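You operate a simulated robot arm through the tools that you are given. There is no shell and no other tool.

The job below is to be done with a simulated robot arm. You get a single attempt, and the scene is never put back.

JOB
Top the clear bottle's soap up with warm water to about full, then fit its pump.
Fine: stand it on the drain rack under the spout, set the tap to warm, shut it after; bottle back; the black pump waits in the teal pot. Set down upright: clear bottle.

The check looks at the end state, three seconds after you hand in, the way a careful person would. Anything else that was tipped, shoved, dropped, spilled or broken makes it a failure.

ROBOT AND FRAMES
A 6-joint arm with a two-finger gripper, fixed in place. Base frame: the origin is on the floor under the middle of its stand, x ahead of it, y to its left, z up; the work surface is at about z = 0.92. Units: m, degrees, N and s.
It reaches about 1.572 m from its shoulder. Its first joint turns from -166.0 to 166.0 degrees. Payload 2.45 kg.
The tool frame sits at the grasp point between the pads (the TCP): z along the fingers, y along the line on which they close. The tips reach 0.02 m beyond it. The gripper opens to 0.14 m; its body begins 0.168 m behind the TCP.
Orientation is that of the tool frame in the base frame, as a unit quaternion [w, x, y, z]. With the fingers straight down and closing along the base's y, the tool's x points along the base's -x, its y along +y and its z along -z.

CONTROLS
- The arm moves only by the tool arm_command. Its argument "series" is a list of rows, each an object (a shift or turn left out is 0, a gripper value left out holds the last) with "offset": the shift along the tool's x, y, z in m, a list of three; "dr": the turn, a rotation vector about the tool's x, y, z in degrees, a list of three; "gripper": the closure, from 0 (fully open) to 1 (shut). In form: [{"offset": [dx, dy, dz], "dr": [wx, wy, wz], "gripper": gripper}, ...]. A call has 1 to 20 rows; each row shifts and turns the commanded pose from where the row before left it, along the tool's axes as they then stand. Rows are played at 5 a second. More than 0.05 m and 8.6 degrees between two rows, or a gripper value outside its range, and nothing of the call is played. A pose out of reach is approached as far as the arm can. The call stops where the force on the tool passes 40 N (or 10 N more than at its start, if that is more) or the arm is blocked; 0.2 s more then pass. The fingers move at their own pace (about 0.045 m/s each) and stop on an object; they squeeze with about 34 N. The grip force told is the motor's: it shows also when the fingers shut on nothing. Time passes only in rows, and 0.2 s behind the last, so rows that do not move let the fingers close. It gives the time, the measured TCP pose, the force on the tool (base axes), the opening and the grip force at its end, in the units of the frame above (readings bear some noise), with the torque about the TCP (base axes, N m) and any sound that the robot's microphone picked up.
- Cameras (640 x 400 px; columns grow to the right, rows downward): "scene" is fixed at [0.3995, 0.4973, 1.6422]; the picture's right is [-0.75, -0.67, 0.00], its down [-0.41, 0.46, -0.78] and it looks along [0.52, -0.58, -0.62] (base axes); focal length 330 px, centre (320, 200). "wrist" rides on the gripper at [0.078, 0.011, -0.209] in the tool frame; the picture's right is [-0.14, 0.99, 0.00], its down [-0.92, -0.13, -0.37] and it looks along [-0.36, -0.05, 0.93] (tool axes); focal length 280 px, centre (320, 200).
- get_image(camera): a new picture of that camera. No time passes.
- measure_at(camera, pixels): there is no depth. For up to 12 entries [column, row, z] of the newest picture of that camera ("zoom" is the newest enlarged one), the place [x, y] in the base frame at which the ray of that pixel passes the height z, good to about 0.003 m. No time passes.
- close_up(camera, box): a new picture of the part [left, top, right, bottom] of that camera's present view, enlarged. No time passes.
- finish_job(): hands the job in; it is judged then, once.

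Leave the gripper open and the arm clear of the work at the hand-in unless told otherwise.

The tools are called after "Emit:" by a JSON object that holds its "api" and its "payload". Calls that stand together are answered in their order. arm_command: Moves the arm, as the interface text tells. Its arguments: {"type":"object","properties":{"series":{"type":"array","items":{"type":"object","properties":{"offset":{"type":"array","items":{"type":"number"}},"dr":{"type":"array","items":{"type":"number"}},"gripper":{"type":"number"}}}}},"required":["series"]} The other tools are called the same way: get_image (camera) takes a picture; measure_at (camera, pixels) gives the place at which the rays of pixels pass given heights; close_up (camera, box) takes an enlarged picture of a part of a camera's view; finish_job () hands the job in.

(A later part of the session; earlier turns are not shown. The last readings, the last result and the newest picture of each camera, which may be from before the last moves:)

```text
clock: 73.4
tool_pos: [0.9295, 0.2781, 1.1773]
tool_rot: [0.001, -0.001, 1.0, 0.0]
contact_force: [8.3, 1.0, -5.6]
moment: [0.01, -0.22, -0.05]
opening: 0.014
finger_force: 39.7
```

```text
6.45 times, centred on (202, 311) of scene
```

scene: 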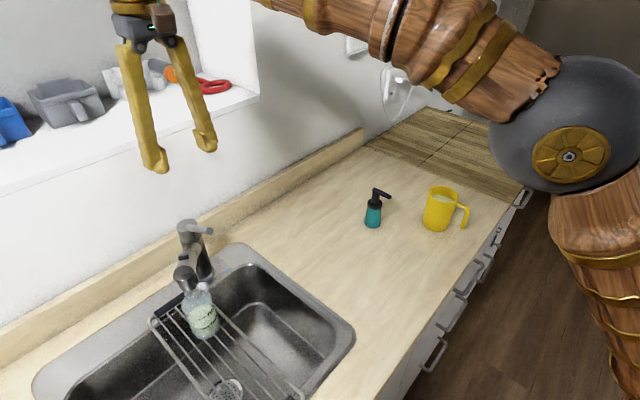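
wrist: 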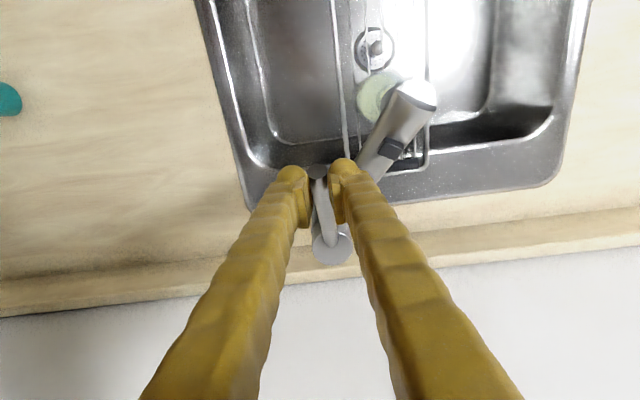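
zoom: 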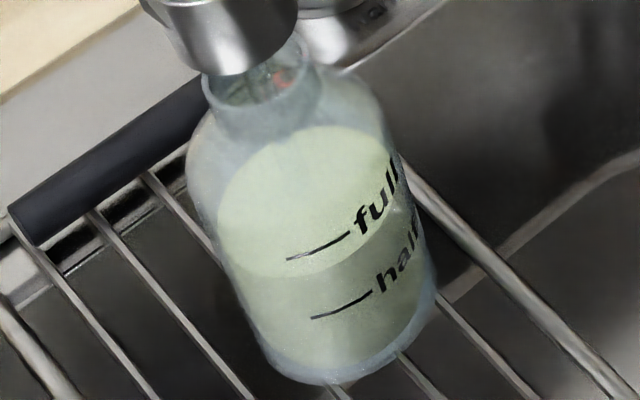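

The front edge is now at row ~277, with about 18 px to go at about 6 px/s. I wait 1.8 s more.

Emit:
{"api": "arm_command", "payload": {"series": [{"offset": [0, 0, 0]}, {"offset": [0, 0, 0]}, {"offset": [0, 0, 0]}, {"offset": [0, 0, 0]}, {"offset": [0, 0, 0]}, {"offset": [0, 0, 0]}, {"offset": [0, 0, 0]}, {"offset": [0, 0, 0]}]}}

Emit:
{"api": "close_up", "payload": {"camera": "scene", "box": [178, 280, 226, 342]}}

```text
clock: 75.2
tool_pos: [0.9297, 0.2781, 1.178]
tool_rot: [0.001, -0.001, 1.0, -0.001]
contact_force: [5.6, -0.1, -1.3]
moment: [-0.01, -0.26, 0.0]
opening: 0.014
finger_force: 40.5
```

```text
6.45 times, centred on (202, 311) of scene
```

zoom: 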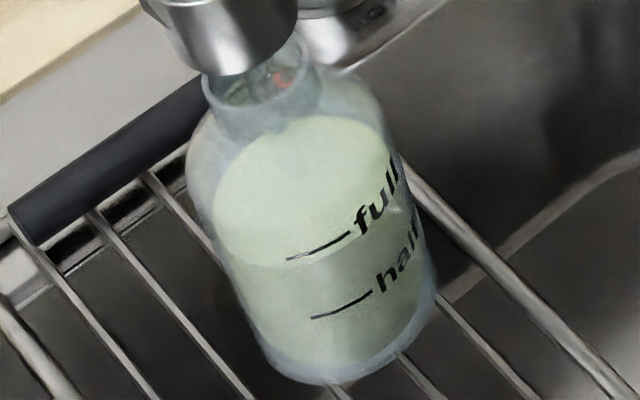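

The front edge is at row ~267, with 7–8 px to go. I wait 0.8 s, then close.

Emit:
{"api": "arm_command", "payload": {"series": [{"offset": [0, 0, 0]}, {"offset": [0, 0, 0]}, {"offset": [0, 0, 0]}]}}

Emit:
{"api": "close_up", "payload": {"camera": "scene", "box": [178, 280, 226, 342]}}

```text
clock: 76.0
tool_pos: [0.9296, 0.2785, 1.1786]
tool_rot: [0.001, -0.001, 1.0, 0.0]
contact_force: [3.7, -0.1, -0.5]
moment: [0.05, -0.27, -0.01]
opening: 0.0138
finger_force: 40.1
```

```text
6.45 times, centred on (202, 311) of scene
```

zoom: 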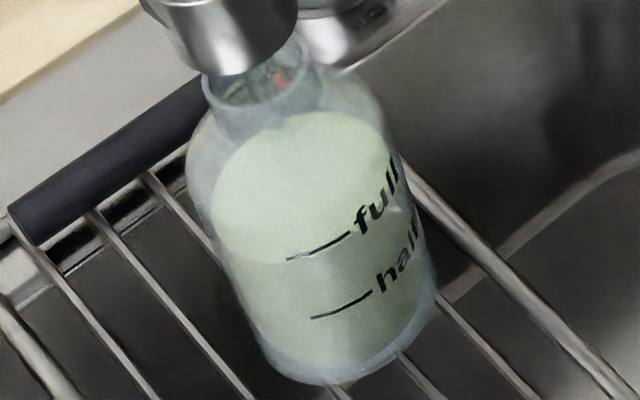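

The surface is at row ~263, essentially at the "full" dash. I shut the tap now by reversing the lift.

Emit:
{"api": "arm_command", "payload": {"series": [{"offset": [0.0023, 0, 0.0055]}, {"offset": [0.0023, 0, 0.0055]}]}}

Emit:
{"api": "close_up", "payload": {"camera": "scene", "box": [178, 280, 226, 342]}}

```text
clock: 76.6
tool_pos: [0.9273, 0.2784, 1.173]
tool_rot: [0.006, -0.001, 1.0, 0.001]
contact_force: [5.6, 0.0, 13.0]
moment: [-0.06, -0.12, -0.02]
opening: 0.0111
finger_force: 37.4
stopped in row 2: the force on the tool passed its limit at 47 N (the readings are from after the stop); the commanded pose is now the measured one
```

```text
6.45 times, centred on (202, 311) of scene
```

zoom: 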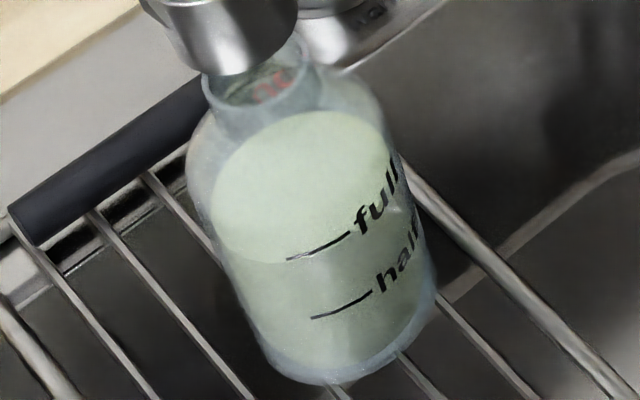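

The lever hit its lower stop (47 N spike, now 13 N). The grip has slid to the top of the rod, and I see no stream. I check with one idle row whether the level still rises.

Emit:
{"api": "arm_command", "payload": {"series": [{"offset": [0, 0, 0]}, {"offset": [0, 0, 0]}]}}

Emit:
{"api": "close_up", "payload": {"camera": "scene", "box": [178, 280, 226, 342]}}

Emit:
{"api": "close_up", "payload": {"camera": "scene", "box": [160, 180, 260, 300]}}

Emit:
{"api": "close_up", "payload": {"camera": "wrist", "box": [260, 130, 400, 280]}}

```text
clock: 77.2
tool_pos: [0.9259, 0.2795, 1.1727]
tool_rot: [0.006, -0.001, 1.0, 0.001]
contact_force: [12.9, 0.0, 25.0]
moment: [0.01, -0.58, 0.01]
opening: 0.0108
finger_force: 38.1
```

```text
6.45 times, centred on (202, 311) of scene
```

zoom: 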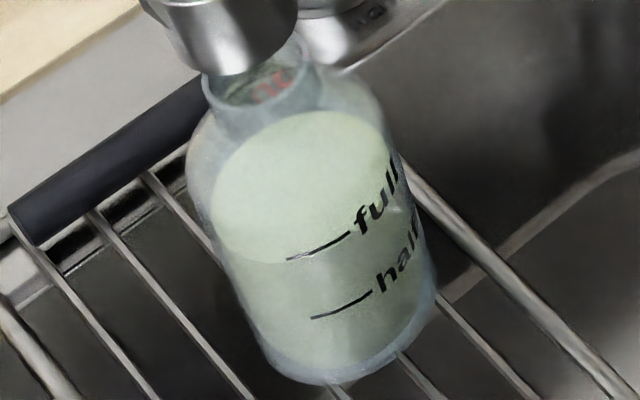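

```text
3.33 times, centred on (210, 240) of scene
```

zoom: 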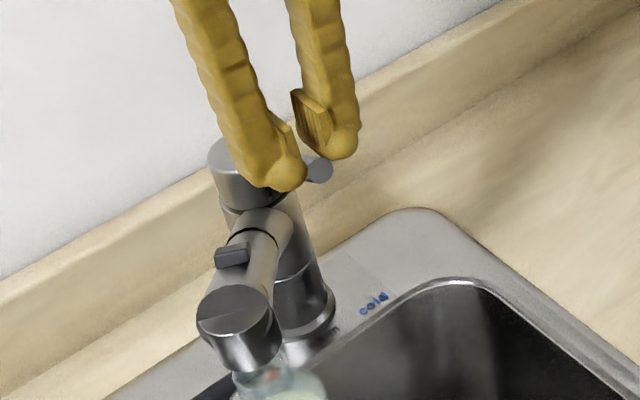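

```text
2.67 times, centred on (330, 205) of wrist
```

zoom: 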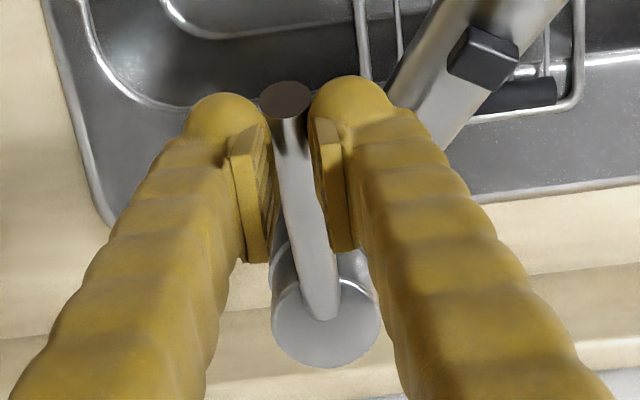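

The level is unchanged, so the tap is shut and the soap stands at the "full" mark. I open the fingers without lifting so the lever stays down, then rise a little and check.

Emit:
{"api": "arm_command", "payload": {"series": [{"gripper": 0.5}, {"gripper": 0.5}, {"gripper": 0.5}, {"gripper": 0.5}]}}

Emit:
{"api": "close_up", "payload": {"camera": "scene", "box": [160, 180, 260, 300]}}

Emit:
{"api": "close_up", "payload": {"camera": "scene", "box": [178, 280, 226, 342]}}

```text
clock: 78.2
tool_pos: [0.9276, 0.279, 1.1718]
tool_rot: [0.005, -0.001, 1.0, 0.001]
contact_force: [0.0, 0.0, 0.0]
moment: [0.06, 0.02, -0.01]
opening: 0.0699
finger_force: 0.2
```

```text
3.33 times, centred on (210, 240) of scene
```

zoom: 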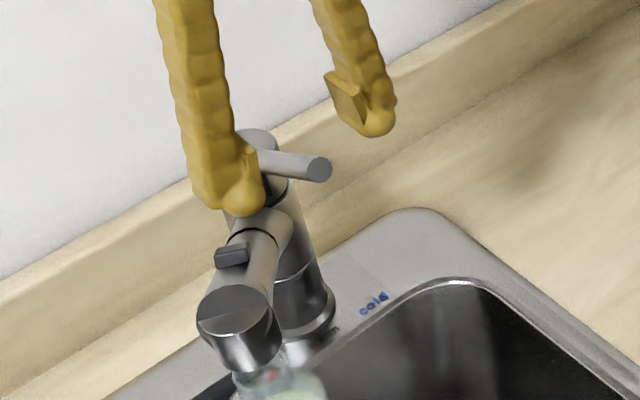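

```text
6.45 times, centred on (202, 311) of scene
```

zoom: 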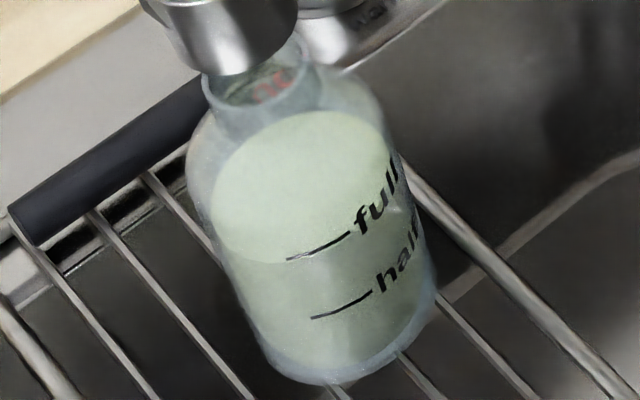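

Released: the lever is down and straight ahead, and the level is steady at "full". I rise, back off, pitch the hand 45° again, and return to the spot in front of the bottle.

Emit:
{"api": "arm_command", "payload": {"series": [{"offset": [0, 0, -0.02]}, {"offset": [0, 0, -0.04]}, {"offset": [0, 0, -0.04]}, {"offset": [0, 0, -0.04]}, {"offset": [0, 0, -0.032]}, {"offset": [0.04, 0, 0], "gripper": 0.25}, {"offset": [0.04, 0, 0]}, {"offset": [0.04, 0, 0]}, {"offset": [0.04, 0, 0]}, {"offset": [0.042, 0, 0]}, {"dr": [0, -7.5, 0]}, {"dr": [0, -7.5, 0]}, {"dr": [0, -7.5, 0]}, {"dr": [0, -7.5, 0]}, {"dr": [0, -7.5, 0]}, {"dr": [0, -7.5, 0]}, {"offset": [0, 0, 0]}]}}

Emit:
{"api": "get_image", "payload": {"camera": "wrist"}}

Emit:
{"api": "get_image", "payload": {"camera": "scene"}}

```text
clock: 81.8
tool_pos: [0.7226, 0.2781, 1.3416]
tool_rot: [0.387, 0.001, 0.922, 0.001]
contact_force: [-0.2, -0.1, 0.1]
moment: [-0.04, 0.02, 0.0]
opening: 0.1049
finger_force: 0.0
```

```text
taken
```

wrist: 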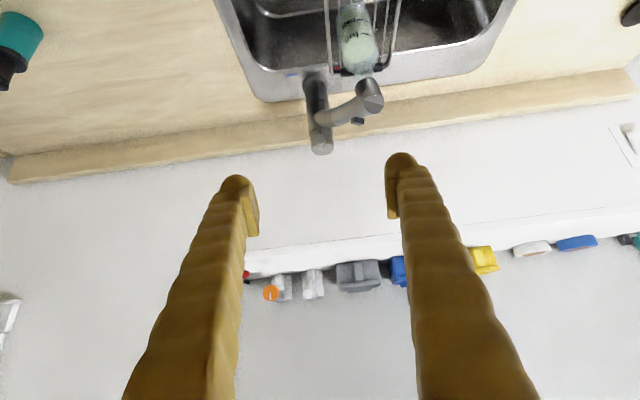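

```text
taken
```

scene: 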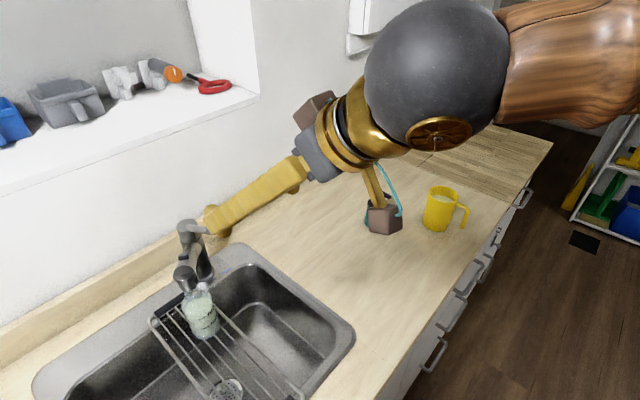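

I correct the half-degree of pitch and retrace the path down to the pre-grasp point in front of the bottle.

Emit:
{"api": "arm_command", "payload": {"series": [{"offset": [0.0303, 0.0177, 0.0308], "dr": [0, 0.5, 0]}, {"offset": [0.0303, 0.0177, 0.0308]}, {"offset": [0.0303, 0.0177, 0.0308]}, {"offset": [0.0303, 0.0177, 0.0308]}, {"offset": [0.0303, 0.0177, 0.0308]}, {"offset": [0, 0, 0]}]}}

Emit:
{"api": "get_image", "payload": {"camera": "wrist"}}

```text
clock: 83.2
tool_pos: [0.7257, 0.3687, 1.1252]
tool_rot: [0.383, -0.001, 0.924, 0.002]
contact_force: [-0.2, -1.3, -0.4]
moment: [0.01, 0.01, 0.01]
opening: 0.1047
finger_force: 0.0
```

```text
taken
```

wrist: 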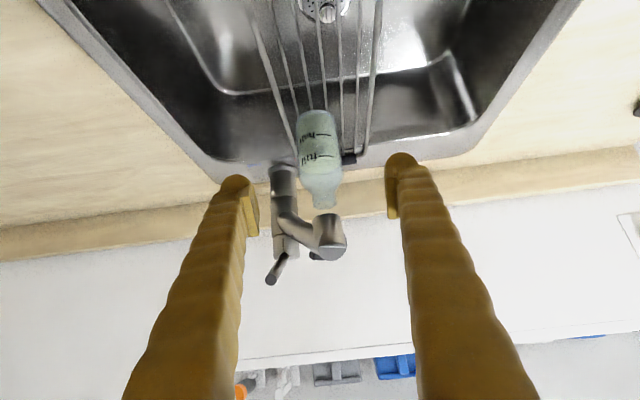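

The bottle is centred in the path (column ~320 at row ~145). I advance 21 cm along the fingers to the same grip point.

Emit:
{"api": "arm_command", "payload": {"series": [{"offset": [0, 0, 0.04]}, {"offset": [0, 0, 0.04]}, {"offset": [0, 0, 0.04]}, {"offset": [0, 0, 0.035]}, {"offset": [0, 0, 0.03]}, {"offset": [0, 0, 0.025]}, {"offset": [0, 0, 0]}]}}

Emit:
{"api": "get_image", "payload": {"camera": "wrist"}}

```text
clock: 84.8
tool_pos: [0.8753, 0.368, 0.9777]
tool_rot: [0.384, 0.001, 0.923, 0.001]
contact_force: [-0.4, 0.3, 0.7]
moment: [-0.01, 0.01, -0.01]
opening: 0.1048
finger_force: 0.1
```

```text
taken
```

wrist: 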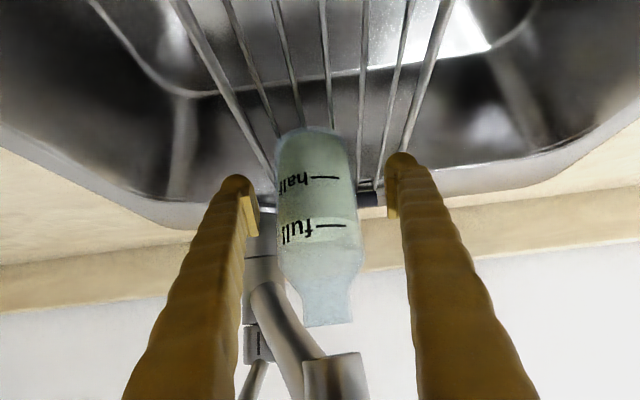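

The fingers are around the bottle. I zoom in to read the level against the marks from here.

Emit:
{"api": "close_up", "payload": {"camera": "wrist", "box": [260, 120, 380, 340]}}

```text
1.82 times, centred on (320, 230) of wrist
```

zoom: 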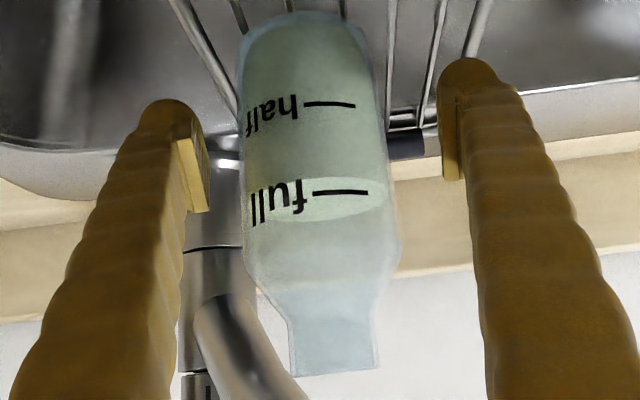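

I zoom further to compare the surface's front edge with the "full" dash.

Emit:
{"api": "close_up", "payload": {"camera": "wrist", "box": [275, 160, 365, 260]}}

Emit:
{"api": "close_up", "payload": {"camera": "scene", "box": [165, 270, 235, 345]}}

```text
4.00 times, centred on (320, 210) of wrist
```

zoom: 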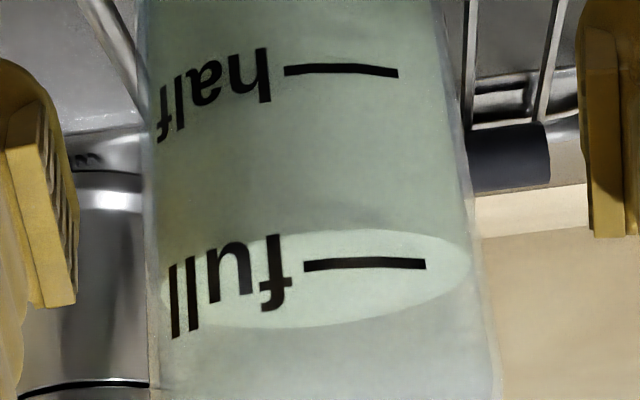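

```text
5.33 times, centred on (200, 308) of scene
```

zoom: 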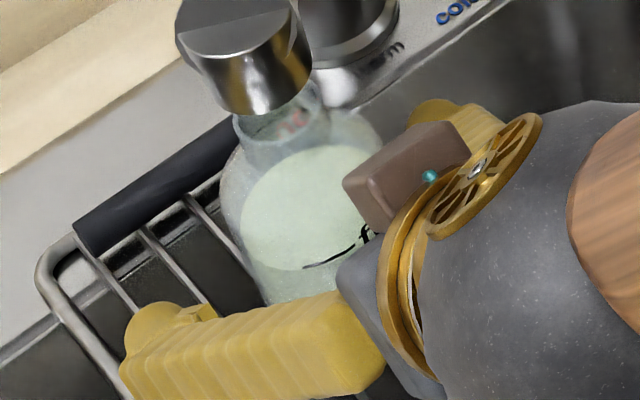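

From this side the surface is about 7 mm below the "full" dash (half-to-full is about 36 mm), which is only about 90%. I'd rather have it properly full. I back out, go to the lever again and add about 2 s at the same opening.

Emit:
{"api": "arm_command", "payload": {"series": [{"offset": [0, 0, -0.025]}, {"offset": [0, 0, -0.035]}, {"offset": [0, 0, -0.04]}, {"offset": [0, 0, -0.04]}, {"offset": [0, 0, -0.04]}, {"offset": [0, 0, -0.03]}, {"offset": [-0.031, -0.0174, -0.031]}, {"offset": [-0.031, -0.0174, -0.031]}, {"offset": [-0.031, -0.0174, -0.031]}, {"offset": [-0.031, -0.0174, -0.031]}, {"offset": [-0.031, -0.0174, -0.031]}, {"dr": [0, 7.5, 0], "gripper": 0.5}, {"dr": [0, 7.5, 0]}, {"dr": [0, 7.5, 0]}, {"dr": [0, 7.5, 0]}, {"dr": [0, 7.5, 0]}, {"dr": [0, 7.5, 0]}, {"offset": [0, 0, 0]}]}}

Emit:
{"api": "get_image", "payload": {"camera": "scene"}}

```text
clock: 88.6
tool_pos: [0.7249, 0.2797, 1.3469]
tool_rot: [0.0, -0.001, 1.0, 0.0]
contact_force: [0.7, -0.5, 0.6]
moment: [-0.01, 0.01, -0.01]
opening: 0.0701
finger_force: 0.1
```

```text
taken
```

scene: 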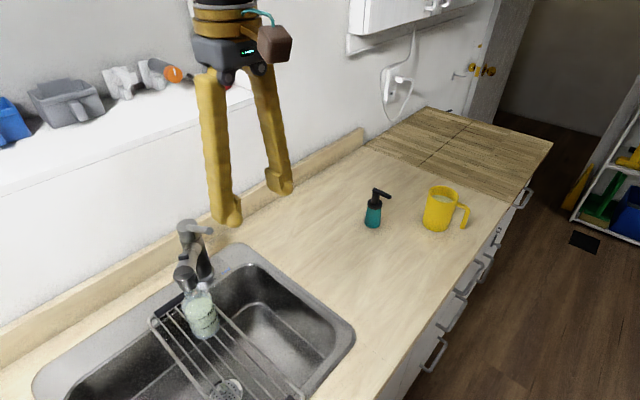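

I move above the lever again and descend, this time 3 mm lower (z≈1.165) for a deeper hold on the rod.

Emit:
{"api": "arm_command", "payload": {"series": [{"offset": [-0.04, 0, 0]}, {"offset": [-0.04, 0, 0]}, {"offset": [-0.04, 0, 0]}, {"offset": [-0.04, 0, 0]}, {"offset": [-0.041, 0, 0]}, {"offset": [0, 0, 0.04]}, {"offset": [0, 0, 0.04]}, {"offset": [0, 0, 0.04]}, {"offset": [0, 0, 0.035]}, {"offset": [0, 0, 0.027]}, {"offset": [0, 0, 0]}]}}

Emit:
{"api": "close_up", "payload": {"camera": "wrist", "box": [230, 100, 420, 260]}}

Emit:
{"api": "close_up", "payload": {"camera": "scene", "box": [178, 280, 226, 342]}}

```text
clock: 91.0
tool_pos: [0.9292, 0.2804, 1.163]
tool_rot: [0.001, -0.001, 1.0, 0.001]
contact_force: [-0.2, -0.1, 0.4]
moment: [-0.02, 0.02, -0.03]
opening: 0.07
finger_force: 0.0
```

```text
2.50 times, centred on (325, 180) of wrist
```

zoom: 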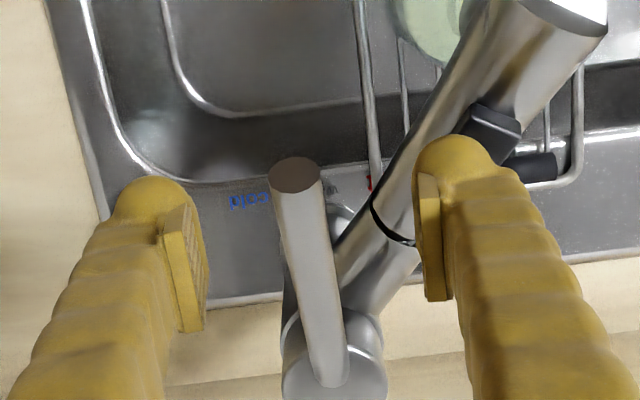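

```text
6.45 times, centred on (202, 311) of scene
```

zoom: 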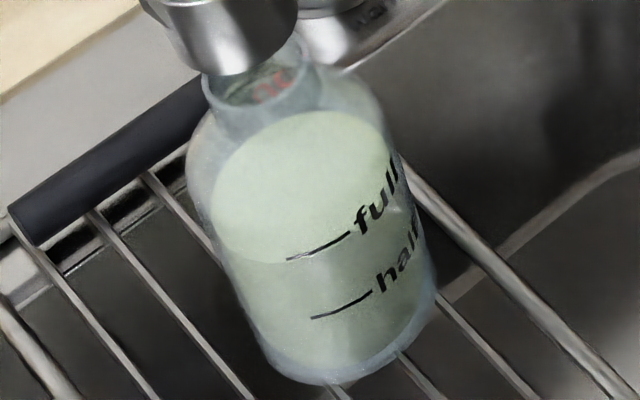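

The level hasn't changed, which confirms the tap is shut. The rod is centred. I grip it.

Emit:
{"api": "arm_command", "payload": {"series": [{"gripper": 1.0}, {"gripper": 1.0}, {"gripper": 1.0}, {"gripper": 1.0}, {"gripper": 1.0}]}}

```text
clock: 92.2
tool_pos: [0.9288, 0.2811, 1.1638]
tool_rot: [0.0, -0.001, 1.0, 0.001]
contact_force: [0.2, 0.3, -0.5]
moment: [-0.01, 0.01, -0.01]
opening: 0.0156
finger_force: 39.8
```

Firm hold (15.6 mm). I lift about 10.5 mm along the arc as before and look at once.

Emit:
{"api": "arm_command", "payload": {"series": [{"offset": [-0.0022, 0, -0.005]}, {"offset": [-0.0024, 0, -0.0055]}]}}

Emit:
{"api": "close_up", "payload": {"camera": "scene", "box": [178, 280, 226, 342]}}

```text
clock: 92.8
tool_pos: [0.9337, 0.2793, 1.173]
tool_rot: [0.001, -0.001, 1.0, 0.0]
contact_force: [14.2, 1.2, -17.7]
moment: [0.02, 0.38, 0.01]
opening: 0.0157
finger_force: 42.0
```

```text
6.45 times, centred on (202, 311) of scene
```

zoom: 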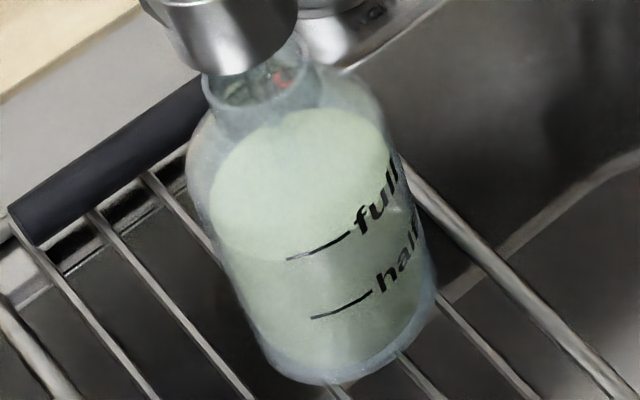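

Flowing again. I let 0.8 s pass and look.

Emit:
{"api": "arm_command", "payload": {"series": [{"offset": [0, 0, 0]}, {"offset": [0, 0, 0]}, {"offset": [0, 0, 0]}]}}

Emit:
{"api": "close_up", "payload": {"camera": "scene", "box": [178, 280, 226, 342]}}

```text
clock: 93.6
tool_pos: [0.9338, 0.2793, 1.1746]
tool_rot: [0.001, 0.0, 1.0, 0.001]
contact_force: [25.9, -0.8, -19.8]
moment: [-0.01, -0.35, 0.0]
opening: 0.0156
finger_force: 41.3
```

```text
6.45 times, centred on (202, 311) of scene
```

zoom: 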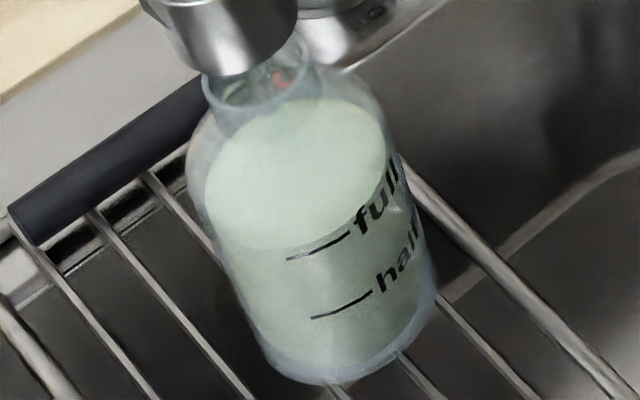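

Faster this time: the front edge jumped to row ~248, which by the earlier geometry is right at full. I shut the tap immediately.

Emit:
{"api": "arm_command", "payload": {"series": [{"offset": [0.0024, 0, 0.0055]}, {"offset": [0.0022, 0, 0.005]}]}}

Emit:
{"api": "close_up", "payload": {"camera": "scene", "box": [178, 280, 226, 342]}}

```text
clock: 94.2
tool_pos: [0.9266, 0.2796, 1.1642]
tool_rot: [0.002, -0.001, 1.0, 0.002]
contact_force: [15.1, 0.4, 19.0]
moment: [0.02, -0.89, 0.05]
opening: 0.0153
finger_force: 41.4
```

```text
6.45 times, centred on (202, 311) of scene
```

zoom: 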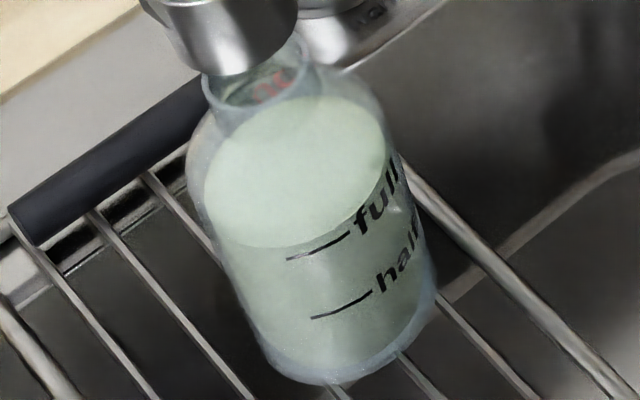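

The stream has stopped, the surface stays at row ~247, and the lever presses on its stop (19 N). I wait two rows to confirm, then open the fingers in place.

Emit:
{"api": "arm_command", "payload": {"series": [{"offset": [0, 0, 0]}, {"offset": [0, 0, 0]}, {"gripper": 0.5}, {"gripper": 0.5}, {"gripper": 0.5}, {"gripper": 0.5}]}}

Emit:
{"api": "close_up", "payload": {"camera": "scene", "box": [178, 280, 226, 342]}}

Emit:
{"api": "close_up", "payload": {"camera": "wrist", "box": [230, 100, 420, 260]}}

```text
clock: 95.6
tool_pos: [0.927, 0.2791, 1.1647]
tool_rot: [0.001, -0.001, 1.0, 0.001]
contact_force: [0.1, -0.4, -1.0]
moment: [-0.02, 0.01, 0.0]
opening: 0.0699
finger_force: 0.0
```

```text
6.45 times, centred on (202, 311) of scene
```

zoom: 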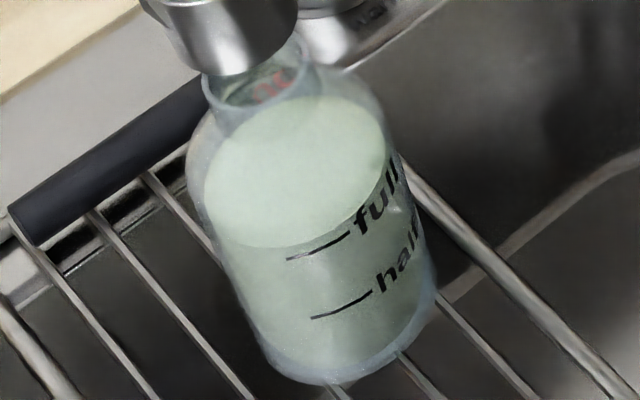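

```text
2.50 times, centred on (325, 180) of wrist
```

zoom: 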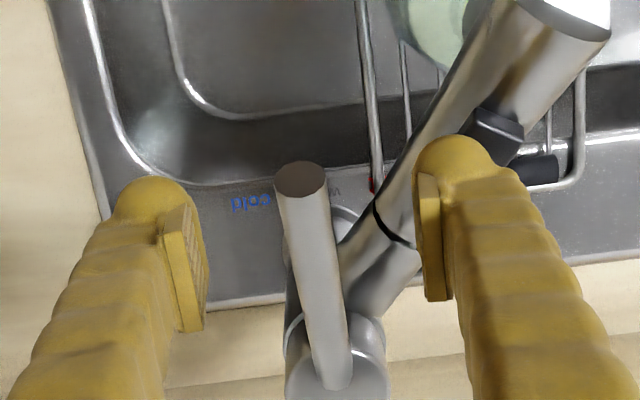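

The tap is shut and the level is steady at full. I rise, back off, pitch 45° and return to in front of the bottle, along the same path as before.

Emit:
{"api": "arm_command", "payload": {"series": [{"offset": [0, 0, -0.02]}, {"offset": [0, 0, -0.04]}, {"offset": [0, 0, -0.04]}, {"offset": [0, 0, -0.04]}, {"offset": [0, 0, -0.04]}, {"offset": [0.04, 0, 0], "gripper": 0.25}, {"offset": [0.04, 0, 0]}, {"offset": [0.04, 0, 0]}, {"offset": [0.04, 0, 0]}, {"offset": [0.042, 0, 0]}, {"dr": [0, -7.5, 0]}, {"dr": [0, -7.5, 0]}, {"dr": [0, -7.5, 0]}, {"dr": [0, -7.5, 0]}, {"dr": [0, -7.5, 0]}, {"dr": [0, -7.5, 0]}, {"offset": [0, 0, 0]}]}}

```text
clock: 99.2
tool_pos: [0.7251, 0.2791, 1.344]
tool_rot: [0.384, -0.001, 0.923, 0.002]
contact_force: [-0.6, 0.6, 0.2]
moment: [-0.01, -0.02, -0.02]
opening: 0.1051
finger_force: 0.0
```

Down to the pre-grasp point in front of the bottle.

Emit:
{"api": "arm_command", "payload": {"series": [{"offset": [0.0309, 0.0173, 0.0309]}, {"offset": [0.0309, 0.0173, 0.0309]}, {"offset": [0.0309, 0.0173, 0.0309]}, {"offset": [0.0309, 0.0173, 0.0309]}, {"offset": [0.0309, 0.0173, 0.0309]}, {"offset": [0, 0, 0]}]}}

Emit:
{"api": "get_image", "payload": {"camera": "wrist"}}

```text
clock: 100.6
tool_pos: [0.727, 0.3646, 1.1237]
tool_rot: [0.384, -0.001, 0.923, 0.001]
contact_force: [-0.1, 0.0, -0.6]
moment: [0.02, 0.0, -0.02]
opening: 0.1052
finger_force: 0.1
```

```text
taken
```

wrist: 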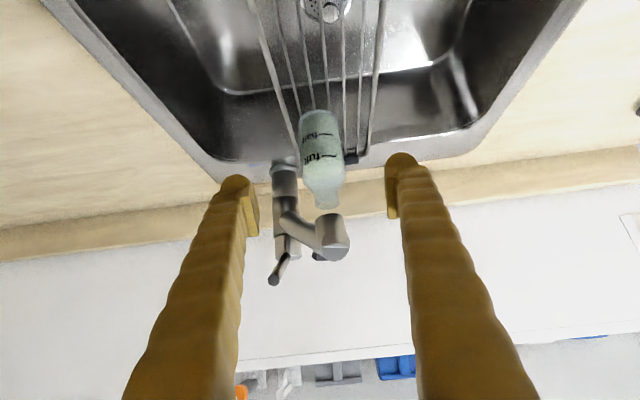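

The bottle axis is at column ~322, so I shift +1.5 mm in y and advance 21 cm along the fingers.

Emit:
{"api": "arm_command", "payload": {"series": [{"offset": [0, 0.0015, 0.04]}, {"offset": [0, 0, 0.04]}, {"offset": [0, 0, 0.04]}, {"offset": [0, 0, 0.035]}, {"offset": [0, 0, 0.03]}, {"offset": [0, 0, 0.024]}, {"offset": [0, 0, 0]}]}}

Emit:
{"api": "close_up", "payload": {"camera": "wrist", "box": [260, 120, 380, 340]}}

Emit:
{"api": "close_up", "payload": {"camera": "wrist", "box": [275, 160, 365, 260]}}

```text
clock: 102.2
tool_pos: [0.8712, 0.3683, 0.9763]
tool_rot: [0.383, 0.001, 0.924, 0.0]
contact_force: [0.1, -0.7, 0.0]
moment: [0.0, -0.01, 0.0]
opening: 0.1051
finger_force: 0.0
```

```text
1.82 times, centred on (320, 230) of wrist
```

zoom: 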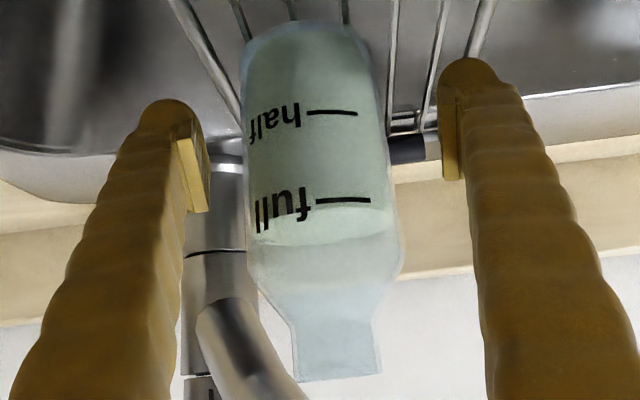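

```text
4.00 times, centred on (320, 210) of wrist
```

zoom: 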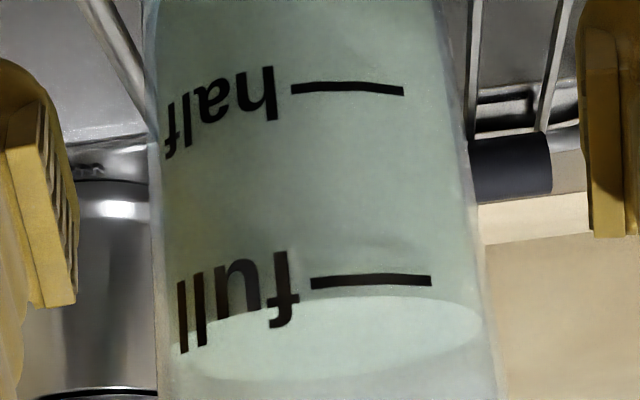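

The surface is now just above the "full" dash (about 2–3 mm), which is about full. I nudge 2.5 mm forward to match the original grip and close on the bottle.

Emit:
{"api": "arm_command", "payload": {"series": [{"offset": [-0.0018, -0.001, 0.0018]}, {"gripper": 1.0}, {"gripper": 1.0}, {"gripper": 1.0}, {"gripper": 1.0}, {"gripper": 1.0}]}}

Emit:
{"api": "get_image", "payload": {"camera": "wrist"}}

```text
clock: 103.6
tool_pos: [0.875, 0.367, 0.9788]
tool_rot: [0.384, 0.0, 0.923, 0.002]
contact_force: [-0.2, 0.4, 0.2]
moment: [-0.07, -0.05, -0.01]
opening: 0.0637
finger_force: 34.0
```

```text
taken
```

wrist: 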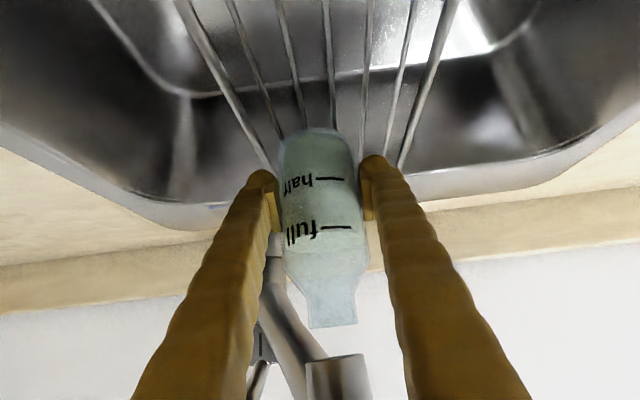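

The grip matches the original. I lift 5 mm and slide straight back out from under the spout.

Emit:
{"api": "arm_command", "payload": {"series": [{"offset": [-0.0018, 0, -0.0018]}, {"offset": [-0.0018, 0, -0.0018]}, {"offset": [0.0071, 0, -0.0071]}, {"offset": [0.0141, 0, -0.0141]}, {"offset": [0.0141, 0, -0.0141]}, {"offset": [0.0141, 0, -0.0141]}, {"offset": [0.0141, 0, -0.0141]}, {"offset": [0.0071, 0, -0.0071]}, {"offset": [0, 0, 0]}]}}

Emit:
{"api": "get_image", "payload": {"camera": "wrist"}}

Emit:
{"api": "close_up", "payload": {"camera": "scene", "box": [130, 210, 310, 400]}}

```text
clock: 105.6
tool_pos: [0.7755, 0.3673, 0.9817]
tool_rot: [0.384, 0.0, 0.923, 0.002]
contact_force: [0.7, -0.5, -0.6]
moment: [0.02, 0.04, 0.0]
opening: 0.0641
finger_force: 34.4
```

```text
taken
```

wrist: 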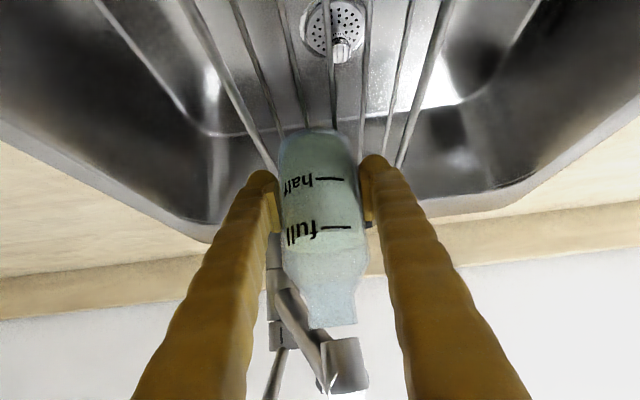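

```text
2.11 times, centred on (220, 305) of scene
```

zoom: 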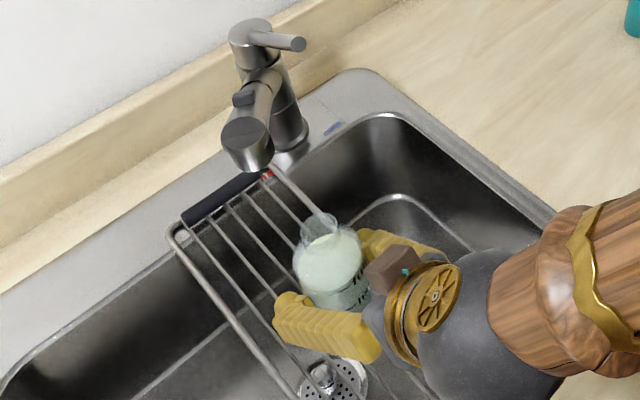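

I'm clear of the spout. I rise diagonally back to the carrying height and then carry level along −y to above the home spot.

Emit:
{"api": "arm_command", "payload": {"series": [{"offset": [-0.001, 0, -0.015]}, {"offset": [-0.001, 0, -0.027]}, {"offset": [-0.001, 0, -0.03]}, {"offset": [-0.001, 0, -0.03]}, {"offset": [-0.001, 0, -0.027]}, {"offset": [-0.001, 0, -0.0177]}, {"offset": [0, 0, 0]}]}}

Emit:
{"api": "arm_command", "payload": {"series": [{"offset": [0, -0.01, 0]}, {"offset": [0, -0.02, 0]}, {"offset": [0, -0.03, 0]}, {"offset": [0, -0.035, 0]}, {"offset": [0, -0.035, 0]}, {"offset": [0, -0.035, 0]}, {"offset": [0, -0.035, 0]}, {"offset": [0, -0.035, 0]}, {"offset": [0, -0.035, 0]}, {"offset": [0, -0.035, 0]}, {"offset": [0, -0.035, 0]}, {"offset": [0, -0.035, 0]}, {"offset": [0, -0.02, 0]}, {"offset": [0, -0.013, 0]}, {"offset": [0, 0, 0]}]}}

Emit:
{"api": "get_image", "payload": {"camera": "wrist"}}

Emit:
{"api": "get_image", "payload": {"camera": "scene"}}

```text
clock: 107.2
tool_pos: [0.6756, 0.3673, 1.0908]
tool_rot: [0.383, 0.0, 0.924, 0.002]
contact_force: [0.1, 0.7, -0.9]
moment: [0.0, -0.02, -0.02]
opening: 0.0644
finger_force: 34.3
```

```text
clock: 110.4
tool_pos: [0.6761, -0.0383, 1.0898]
tool_rot: [0.384, 0.0, 0.923, 0.001]
contact_force: [0.7, -0.3, -1.2]
moment: [-0.01, 0.0, 0.0]
opening: 0.0637
finger_force: 34.2
```

```text
taken
```

wrist: 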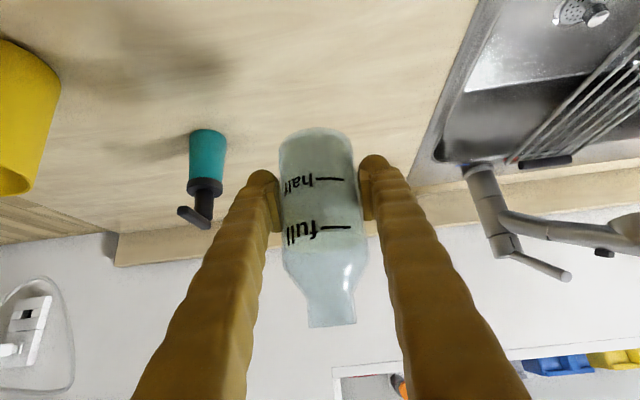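

```text
taken
```

scene: 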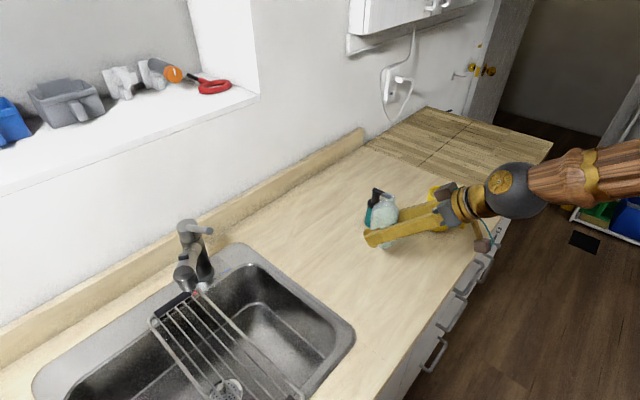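

I'm back above the home spot; the pot and tap sit at the same pixels as when I lifted it. I shift −2 mm in y and lower to just above the counter.

Emit:
{"api": "arm_command", "payload": {"series": [{"offset": [0.0071, -0.002, 0.0071]}, {"offset": [0.0141, 0, 0.0141]}, {"offset": [0.0177, 0, 0.0177]}, {"offset": [0.0177, 0, 0.0177]}, {"offset": [0.0141, 0, 0.0141]}, {"offset": [0.0085, 0, 0.0085]}, {"offset": [0, 0, 0]}]}}

```text
clock: 112.0
tool_pos: [0.6764, -0.0427, 0.9779]
tool_rot: [0.384, 0.001, 0.923, 0.001]
contact_force: [-0.2, -0.2, -0.9]
moment: [0.02, 0.0, 0.0]
opening: 0.0638
finger_force: 33.4
```

The base is about 1 cm above the counter. I lower in small steps until it touches.

Emit:
{"api": "arm_command", "payload": {"series": [{"offset": [0.0028, 0, 0.0028]}, {"offset": [0.0021, 0, 0.0021]}, {"offset": [0, 0, 0]}]}}

Emit:
{"api": "arm_command", "payload": {"series": [{"offset": [0.0011, 0, 0.0011]}, {"offset": [0, 0, 0]}]}}

```text
clock: 112.8
tool_pos: [0.6771, -0.0431, 0.9698]
tool_rot: [0.384, 0.001, 0.923, 0.001]
contact_force: [-0.4, -0.5, -0.2]
moment: [0.01, -0.02, 0.01]
opening: 0.0634
finger_force: 34.3
```

```text
clock: 113.4
tool_pos: [0.6771, -0.0427, 0.9699]
tool_rot: [0.384, 0.0, 0.923, 0.001]
contact_force: [-0.2, 0.7, -0.4]
moment: [0.02, 0.04, -0.02]
opening: 0.0637
finger_force: 33.8
```

No contact yet. Next step.

Emit:
{"api": "arm_command", "payload": {"series": [{"offset": [0.0011, 0, 0.0011]}, {"offset": [0, 0, 0]}]}}

```text
clock: 114.0
tool_pos: [0.6771, -0.0433, 0.9677]
tool_rot: [0.383, 0.0, 0.924, 0.002]
contact_force: [0.0, 0.0, -0.7]
moment: [0.02, 0.0, 0.01]
opening: 0.0637
finger_force: 34.1
```

Still free. Next step.

Emit:
{"api": "arm_command", "payload": {"series": [{"offset": [0.0009, 0, 0.0009]}, {"offset": [0, 0, 0]}]}}

```text
clock: 114.6
tool_pos: [0.6767, -0.0427, 0.9657]
tool_rot: [0.383, 0.0, 0.924, 0.001]
contact_force: [-0.1, 0.0, -0.7]
moment: [0.02, 0.02, 0.01]
opening: 0.0639
finger_force: 34.1
```

Next step.

Emit:
{"api": "arm_command", "payload": {"series": [{"offset": [0.0009, 0, 0.0009]}, {"offset": [0, 0, 0]}]}}

```text
clock: 115.2
tool_pos: [0.6771, -0.0422, 0.9649]
tool_rot: [0.384, 0.0, 0.923, 0.001]
contact_force: [-1.7, 1.2, 14.2]
moment: [-0.38, 0.09, -0.02]
opening: 0.0638
finger_force: 34.0
```

It touches the counter (14 N). I open the fingers and check it stands.

Emit:
{"api": "arm_command", "payload": {"series": [{"gripper": 0.9}, {"gripper": 0.25}, {"gripper": 0.25}, {"gripper": 0.25}, {"gripper": 0.25}]}}

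Emit:
{"api": "get_image", "payload": {"camera": "wrist"}}

Emit:
{"api": "close_up", "payload": {"camera": "scene", "box": [320, 160, 480, 300]}}

```text
clock: 116.4
tool_pos: [0.677, -0.043, 0.9643]
tool_rot: [0.383, 0.0, 0.924, 0.002]
contact_force: [0.0, -0.2, 0.1]
moment: [0.01, -0.01, -0.05]
opening: 0.105
finger_force: 0.0
```

```text
taken
```

wrist: 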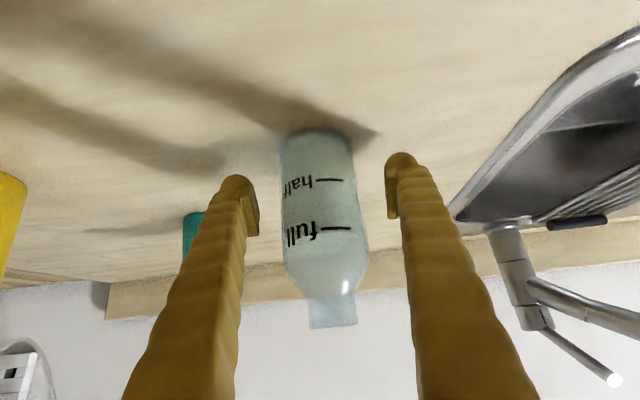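

```text
2.86 times, centred on (400, 230) of scene
```

zoom: 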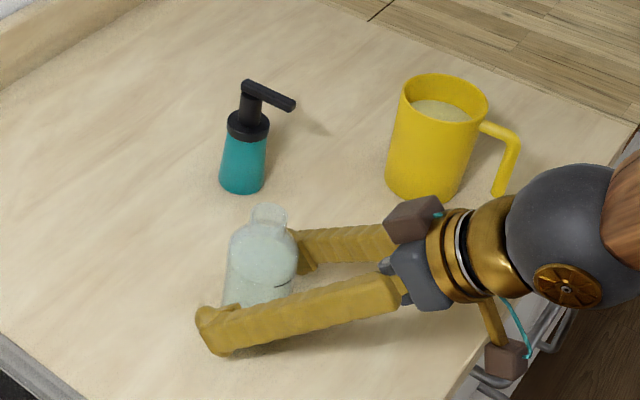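

The bottle stands upright at home with the level at full. I retreat 10 cm along the fingers, rise, then straighten the hand to point down for the pump.

Emit:
{"api": "arm_command", "payload": {"series": [{"offset": [0, 0, -0.015]}, {"offset": [0, 0, -0.025]}, {"offset": [0, 0, -0.03]}, {"offset": [0, 0, -0.03]}, {"offset": [-0.03, 0, -0.03]}, {"offset": [-0.03, 0, -0.03]}, {"offset": [-0.03, 0, -0.03]}, {"offset": [-0.03, 0, -0.03]}, {"offset": [-0.03, 0, -0.03]}, {"offset": [-0.03, 0, -0.03]}, {"offset": [-0.03, 0, -0.03]}, {"dr": [0, 7.5, 0]}, {"dr": [0, 7.5, 0]}, {"dr": [0, 7.5, 0]}, {"dr": [0, 7.5, 0]}, {"dr": [0, 7.5, 0]}, {"dr": [0, 7.5, 0]}, {"offset": [0, 0, 0]}]}}

Emit:
{"api": "get_image", "payload": {"camera": "wrist"}}

Emit:
{"api": "close_up", "payload": {"camera": "scene", "box": [320, 160, 480, 300]}}

```text
clock: 120.2
tool_pos: [0.604, -0.0434, 1.3331]
tool_rot: [0.0, 0.0, 1.0, 0.001]
contact_force: [0.5, 0.5, 0.4]
moment: [-0.02, 0.0, 0.02]
opening: 0.1049
finger_force: 0.0
```

```text
taken
```

wrist: 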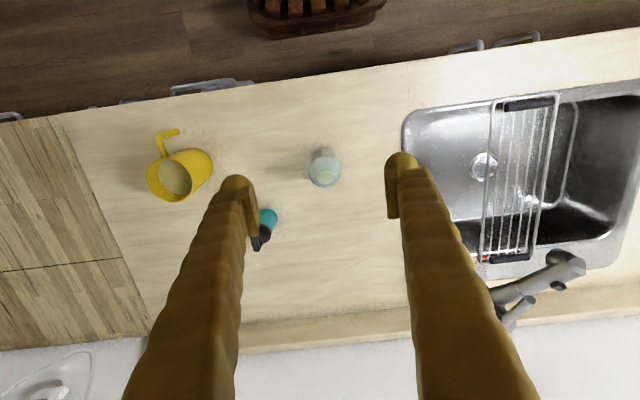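

```text
2.86 times, centred on (400, 230) of scene
```

zoom: 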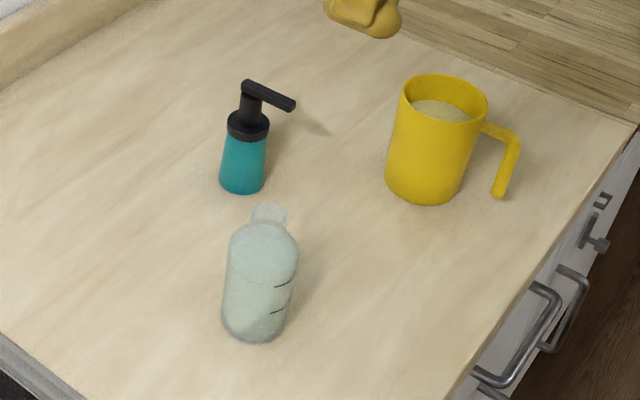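

The bottle is back exactly at its old spot. Next is the pump. I move closer above the teal pot for a good look, staying high.

Emit:
{"api": "arm_command", "payload": {"series": [{"offset": [-0.02, -0.0314, 0.006]}, {"offset": [-0.02, -0.0314, 0.006]}, {"offset": [-0.02, -0.0314, 0.006]}, {"offset": [-0.02, -0.0314, 0.006]}, {"offset": [-0.02, -0.0314, 0.006]}, {"offset": [0, 0, 0]}]}}

Emit:
{"api": "get_image", "payload": {"camera": "wrist"}}

Emit:
{"api": "close_up", "payload": {"camera": "scene", "box": [345, 175, 410, 240]}}

```text
clock: 121.6
tool_pos: [0.7063, -0.2006, 1.3023]
tool_rot: [0.001, 0.0, 1.0, 0.0]
contact_force: [0.3, 0.6, 0.3]
moment: [0.0, -0.01, -0.02]
opening: 0.1052
finger_force: 0.1
```

```text
taken
```

wrist: 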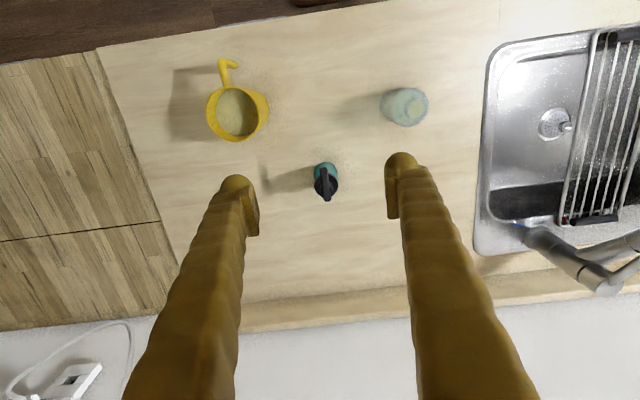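

```text
6.15 times, centred on (378, 208) of scene
```

zoom: 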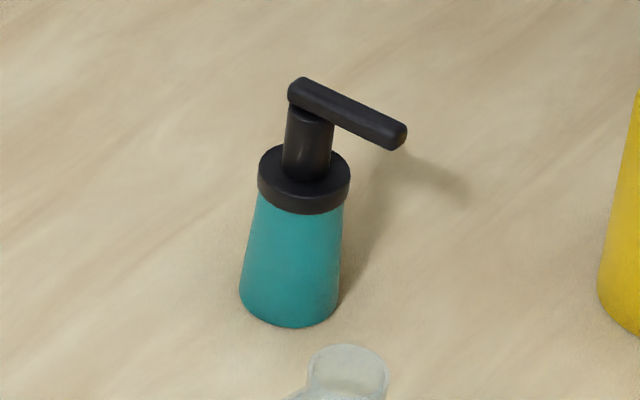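

Emit:
{"api": "close_up", "payload": {"camera": "wrist", "box": [295, 145, 355, 215]}}

Emit:
{"api": "close_up", "payload": {"camera": "wrist", "box": [370, 70, 440, 140]}}

```text
5.71 times, centred on (325, 180) of wrist
```

zoom: 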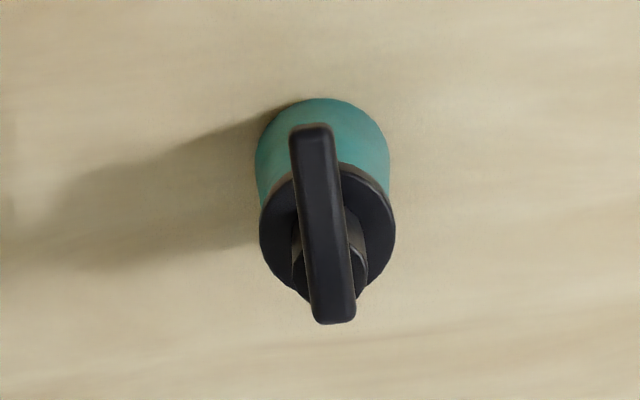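

```text
5.71 times, centred on (405, 105) of wrist
```

zoom: 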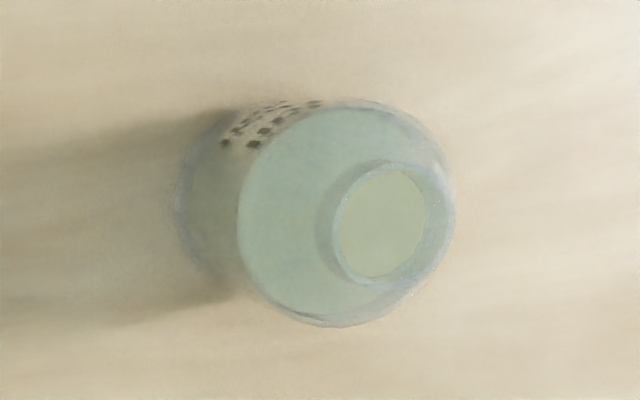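

The pump's nozzle points straight to −x, the collar is about 43 mm wide and the stem is narrower. I measure the collar, head and bottle mouth at several heights in both views to get their centres.

Emit:
{"api": "measure_at", "payload": {"camera": "wrist", "pixels": [[326.3, 185.5, 0.99], [326.3, 185.5, 1.01], [326.3, 185.5, 1.03], [327.6, 197.5, 1.03], [327.6, 197.5, 1.05], [324, 168.5, 1.04], [415.5, 105.5, 1.05], [415.5, 105.5, 1.06], [415.5, 105.5, 1.07], [325.5, 166, 0.92]]}}

Emit:
{"api": "measure_at", "payload": {"camera": "scene", "pixels": [[375.4, 204.4, 0.99], [375.4, 204.4, 1.01], [375.4, 204.4, 1.03], [375.5, 191, 1.03], [375.5, 191, 1.05], [391, 198, 1.04], [383.2, 235.4, 1.05], [383.2, 235.4, 1.06], [373, 223, 0.92]]}}

```text
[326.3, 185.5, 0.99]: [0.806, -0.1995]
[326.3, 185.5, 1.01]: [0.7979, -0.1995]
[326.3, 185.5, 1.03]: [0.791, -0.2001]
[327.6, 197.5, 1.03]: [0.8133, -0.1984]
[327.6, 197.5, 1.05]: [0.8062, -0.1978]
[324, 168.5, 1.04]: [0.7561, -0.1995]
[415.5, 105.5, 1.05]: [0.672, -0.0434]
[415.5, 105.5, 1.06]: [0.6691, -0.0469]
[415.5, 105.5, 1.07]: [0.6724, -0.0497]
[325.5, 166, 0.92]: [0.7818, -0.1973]
```

```text
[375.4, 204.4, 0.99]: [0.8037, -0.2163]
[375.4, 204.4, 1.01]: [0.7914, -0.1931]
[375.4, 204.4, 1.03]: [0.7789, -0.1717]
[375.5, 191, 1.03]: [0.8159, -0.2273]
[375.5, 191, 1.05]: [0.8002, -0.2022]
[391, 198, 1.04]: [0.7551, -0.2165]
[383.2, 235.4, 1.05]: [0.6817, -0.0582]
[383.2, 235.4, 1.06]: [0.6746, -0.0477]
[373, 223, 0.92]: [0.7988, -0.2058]
```

The collar centre is at about (0.798,-0.1995) with its top at z≈1.005, about 11 mm thick; the nozzle is at z≈1.045. I'll grip by the collar, because the stem may be a sprung plunger. I come down to z=1.12 above it first and check the alignment.

Emit:
{"api": "arm_command", "payload": {"series": [{"offset": [-0.0183, 0.0002, 0.0364]}, {"offset": [-0.0183, 0.0002, 0.0364]}, {"offset": [-0.0183, 0.0002, 0.0364]}, {"offset": [-0.0183, 0.0002, 0.0364]}, {"offset": [-0.0185, 0.0002, 0.0364]}, {"offset": [0, 0, 0]}]}}

Emit:
{"api": "get_image", "payload": {"camera": "wrist"}}

Emit:
{"api": "close_up", "payload": {"camera": "scene", "box": [320, 130, 440, 240]}}

```text
clock: 123.0
tool_pos: [0.7975, -0.1984, 1.1191]
tool_rot: [0.001, -0.001, 1.0, 0.001]
contact_force: [0.2, -0.3, 0.4]
moment: [-0.01, -0.02, 0.0]
opening: 0.105
finger_force: 0.0
```

```text
taken
```

wrist: 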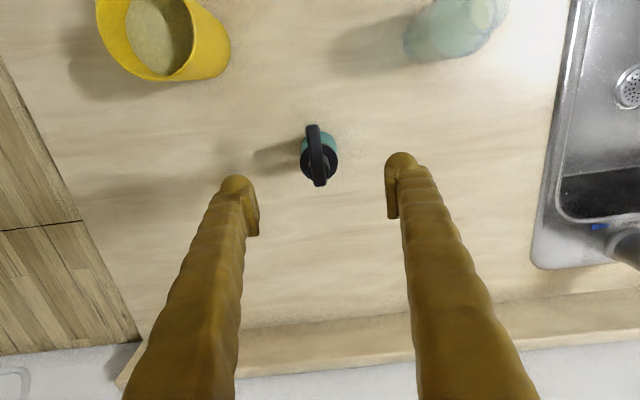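

```text
3.64 times, centred on (380, 185) of scene
```

zoom: 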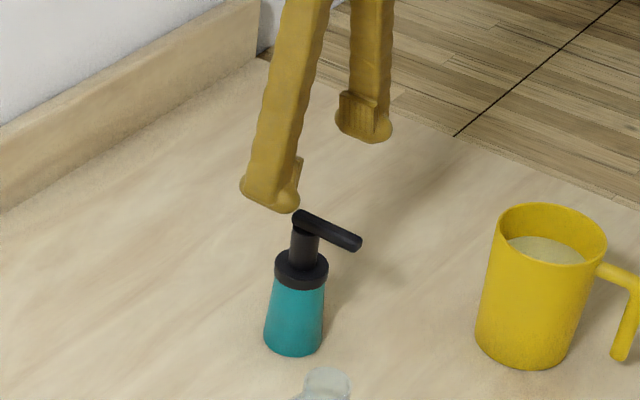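

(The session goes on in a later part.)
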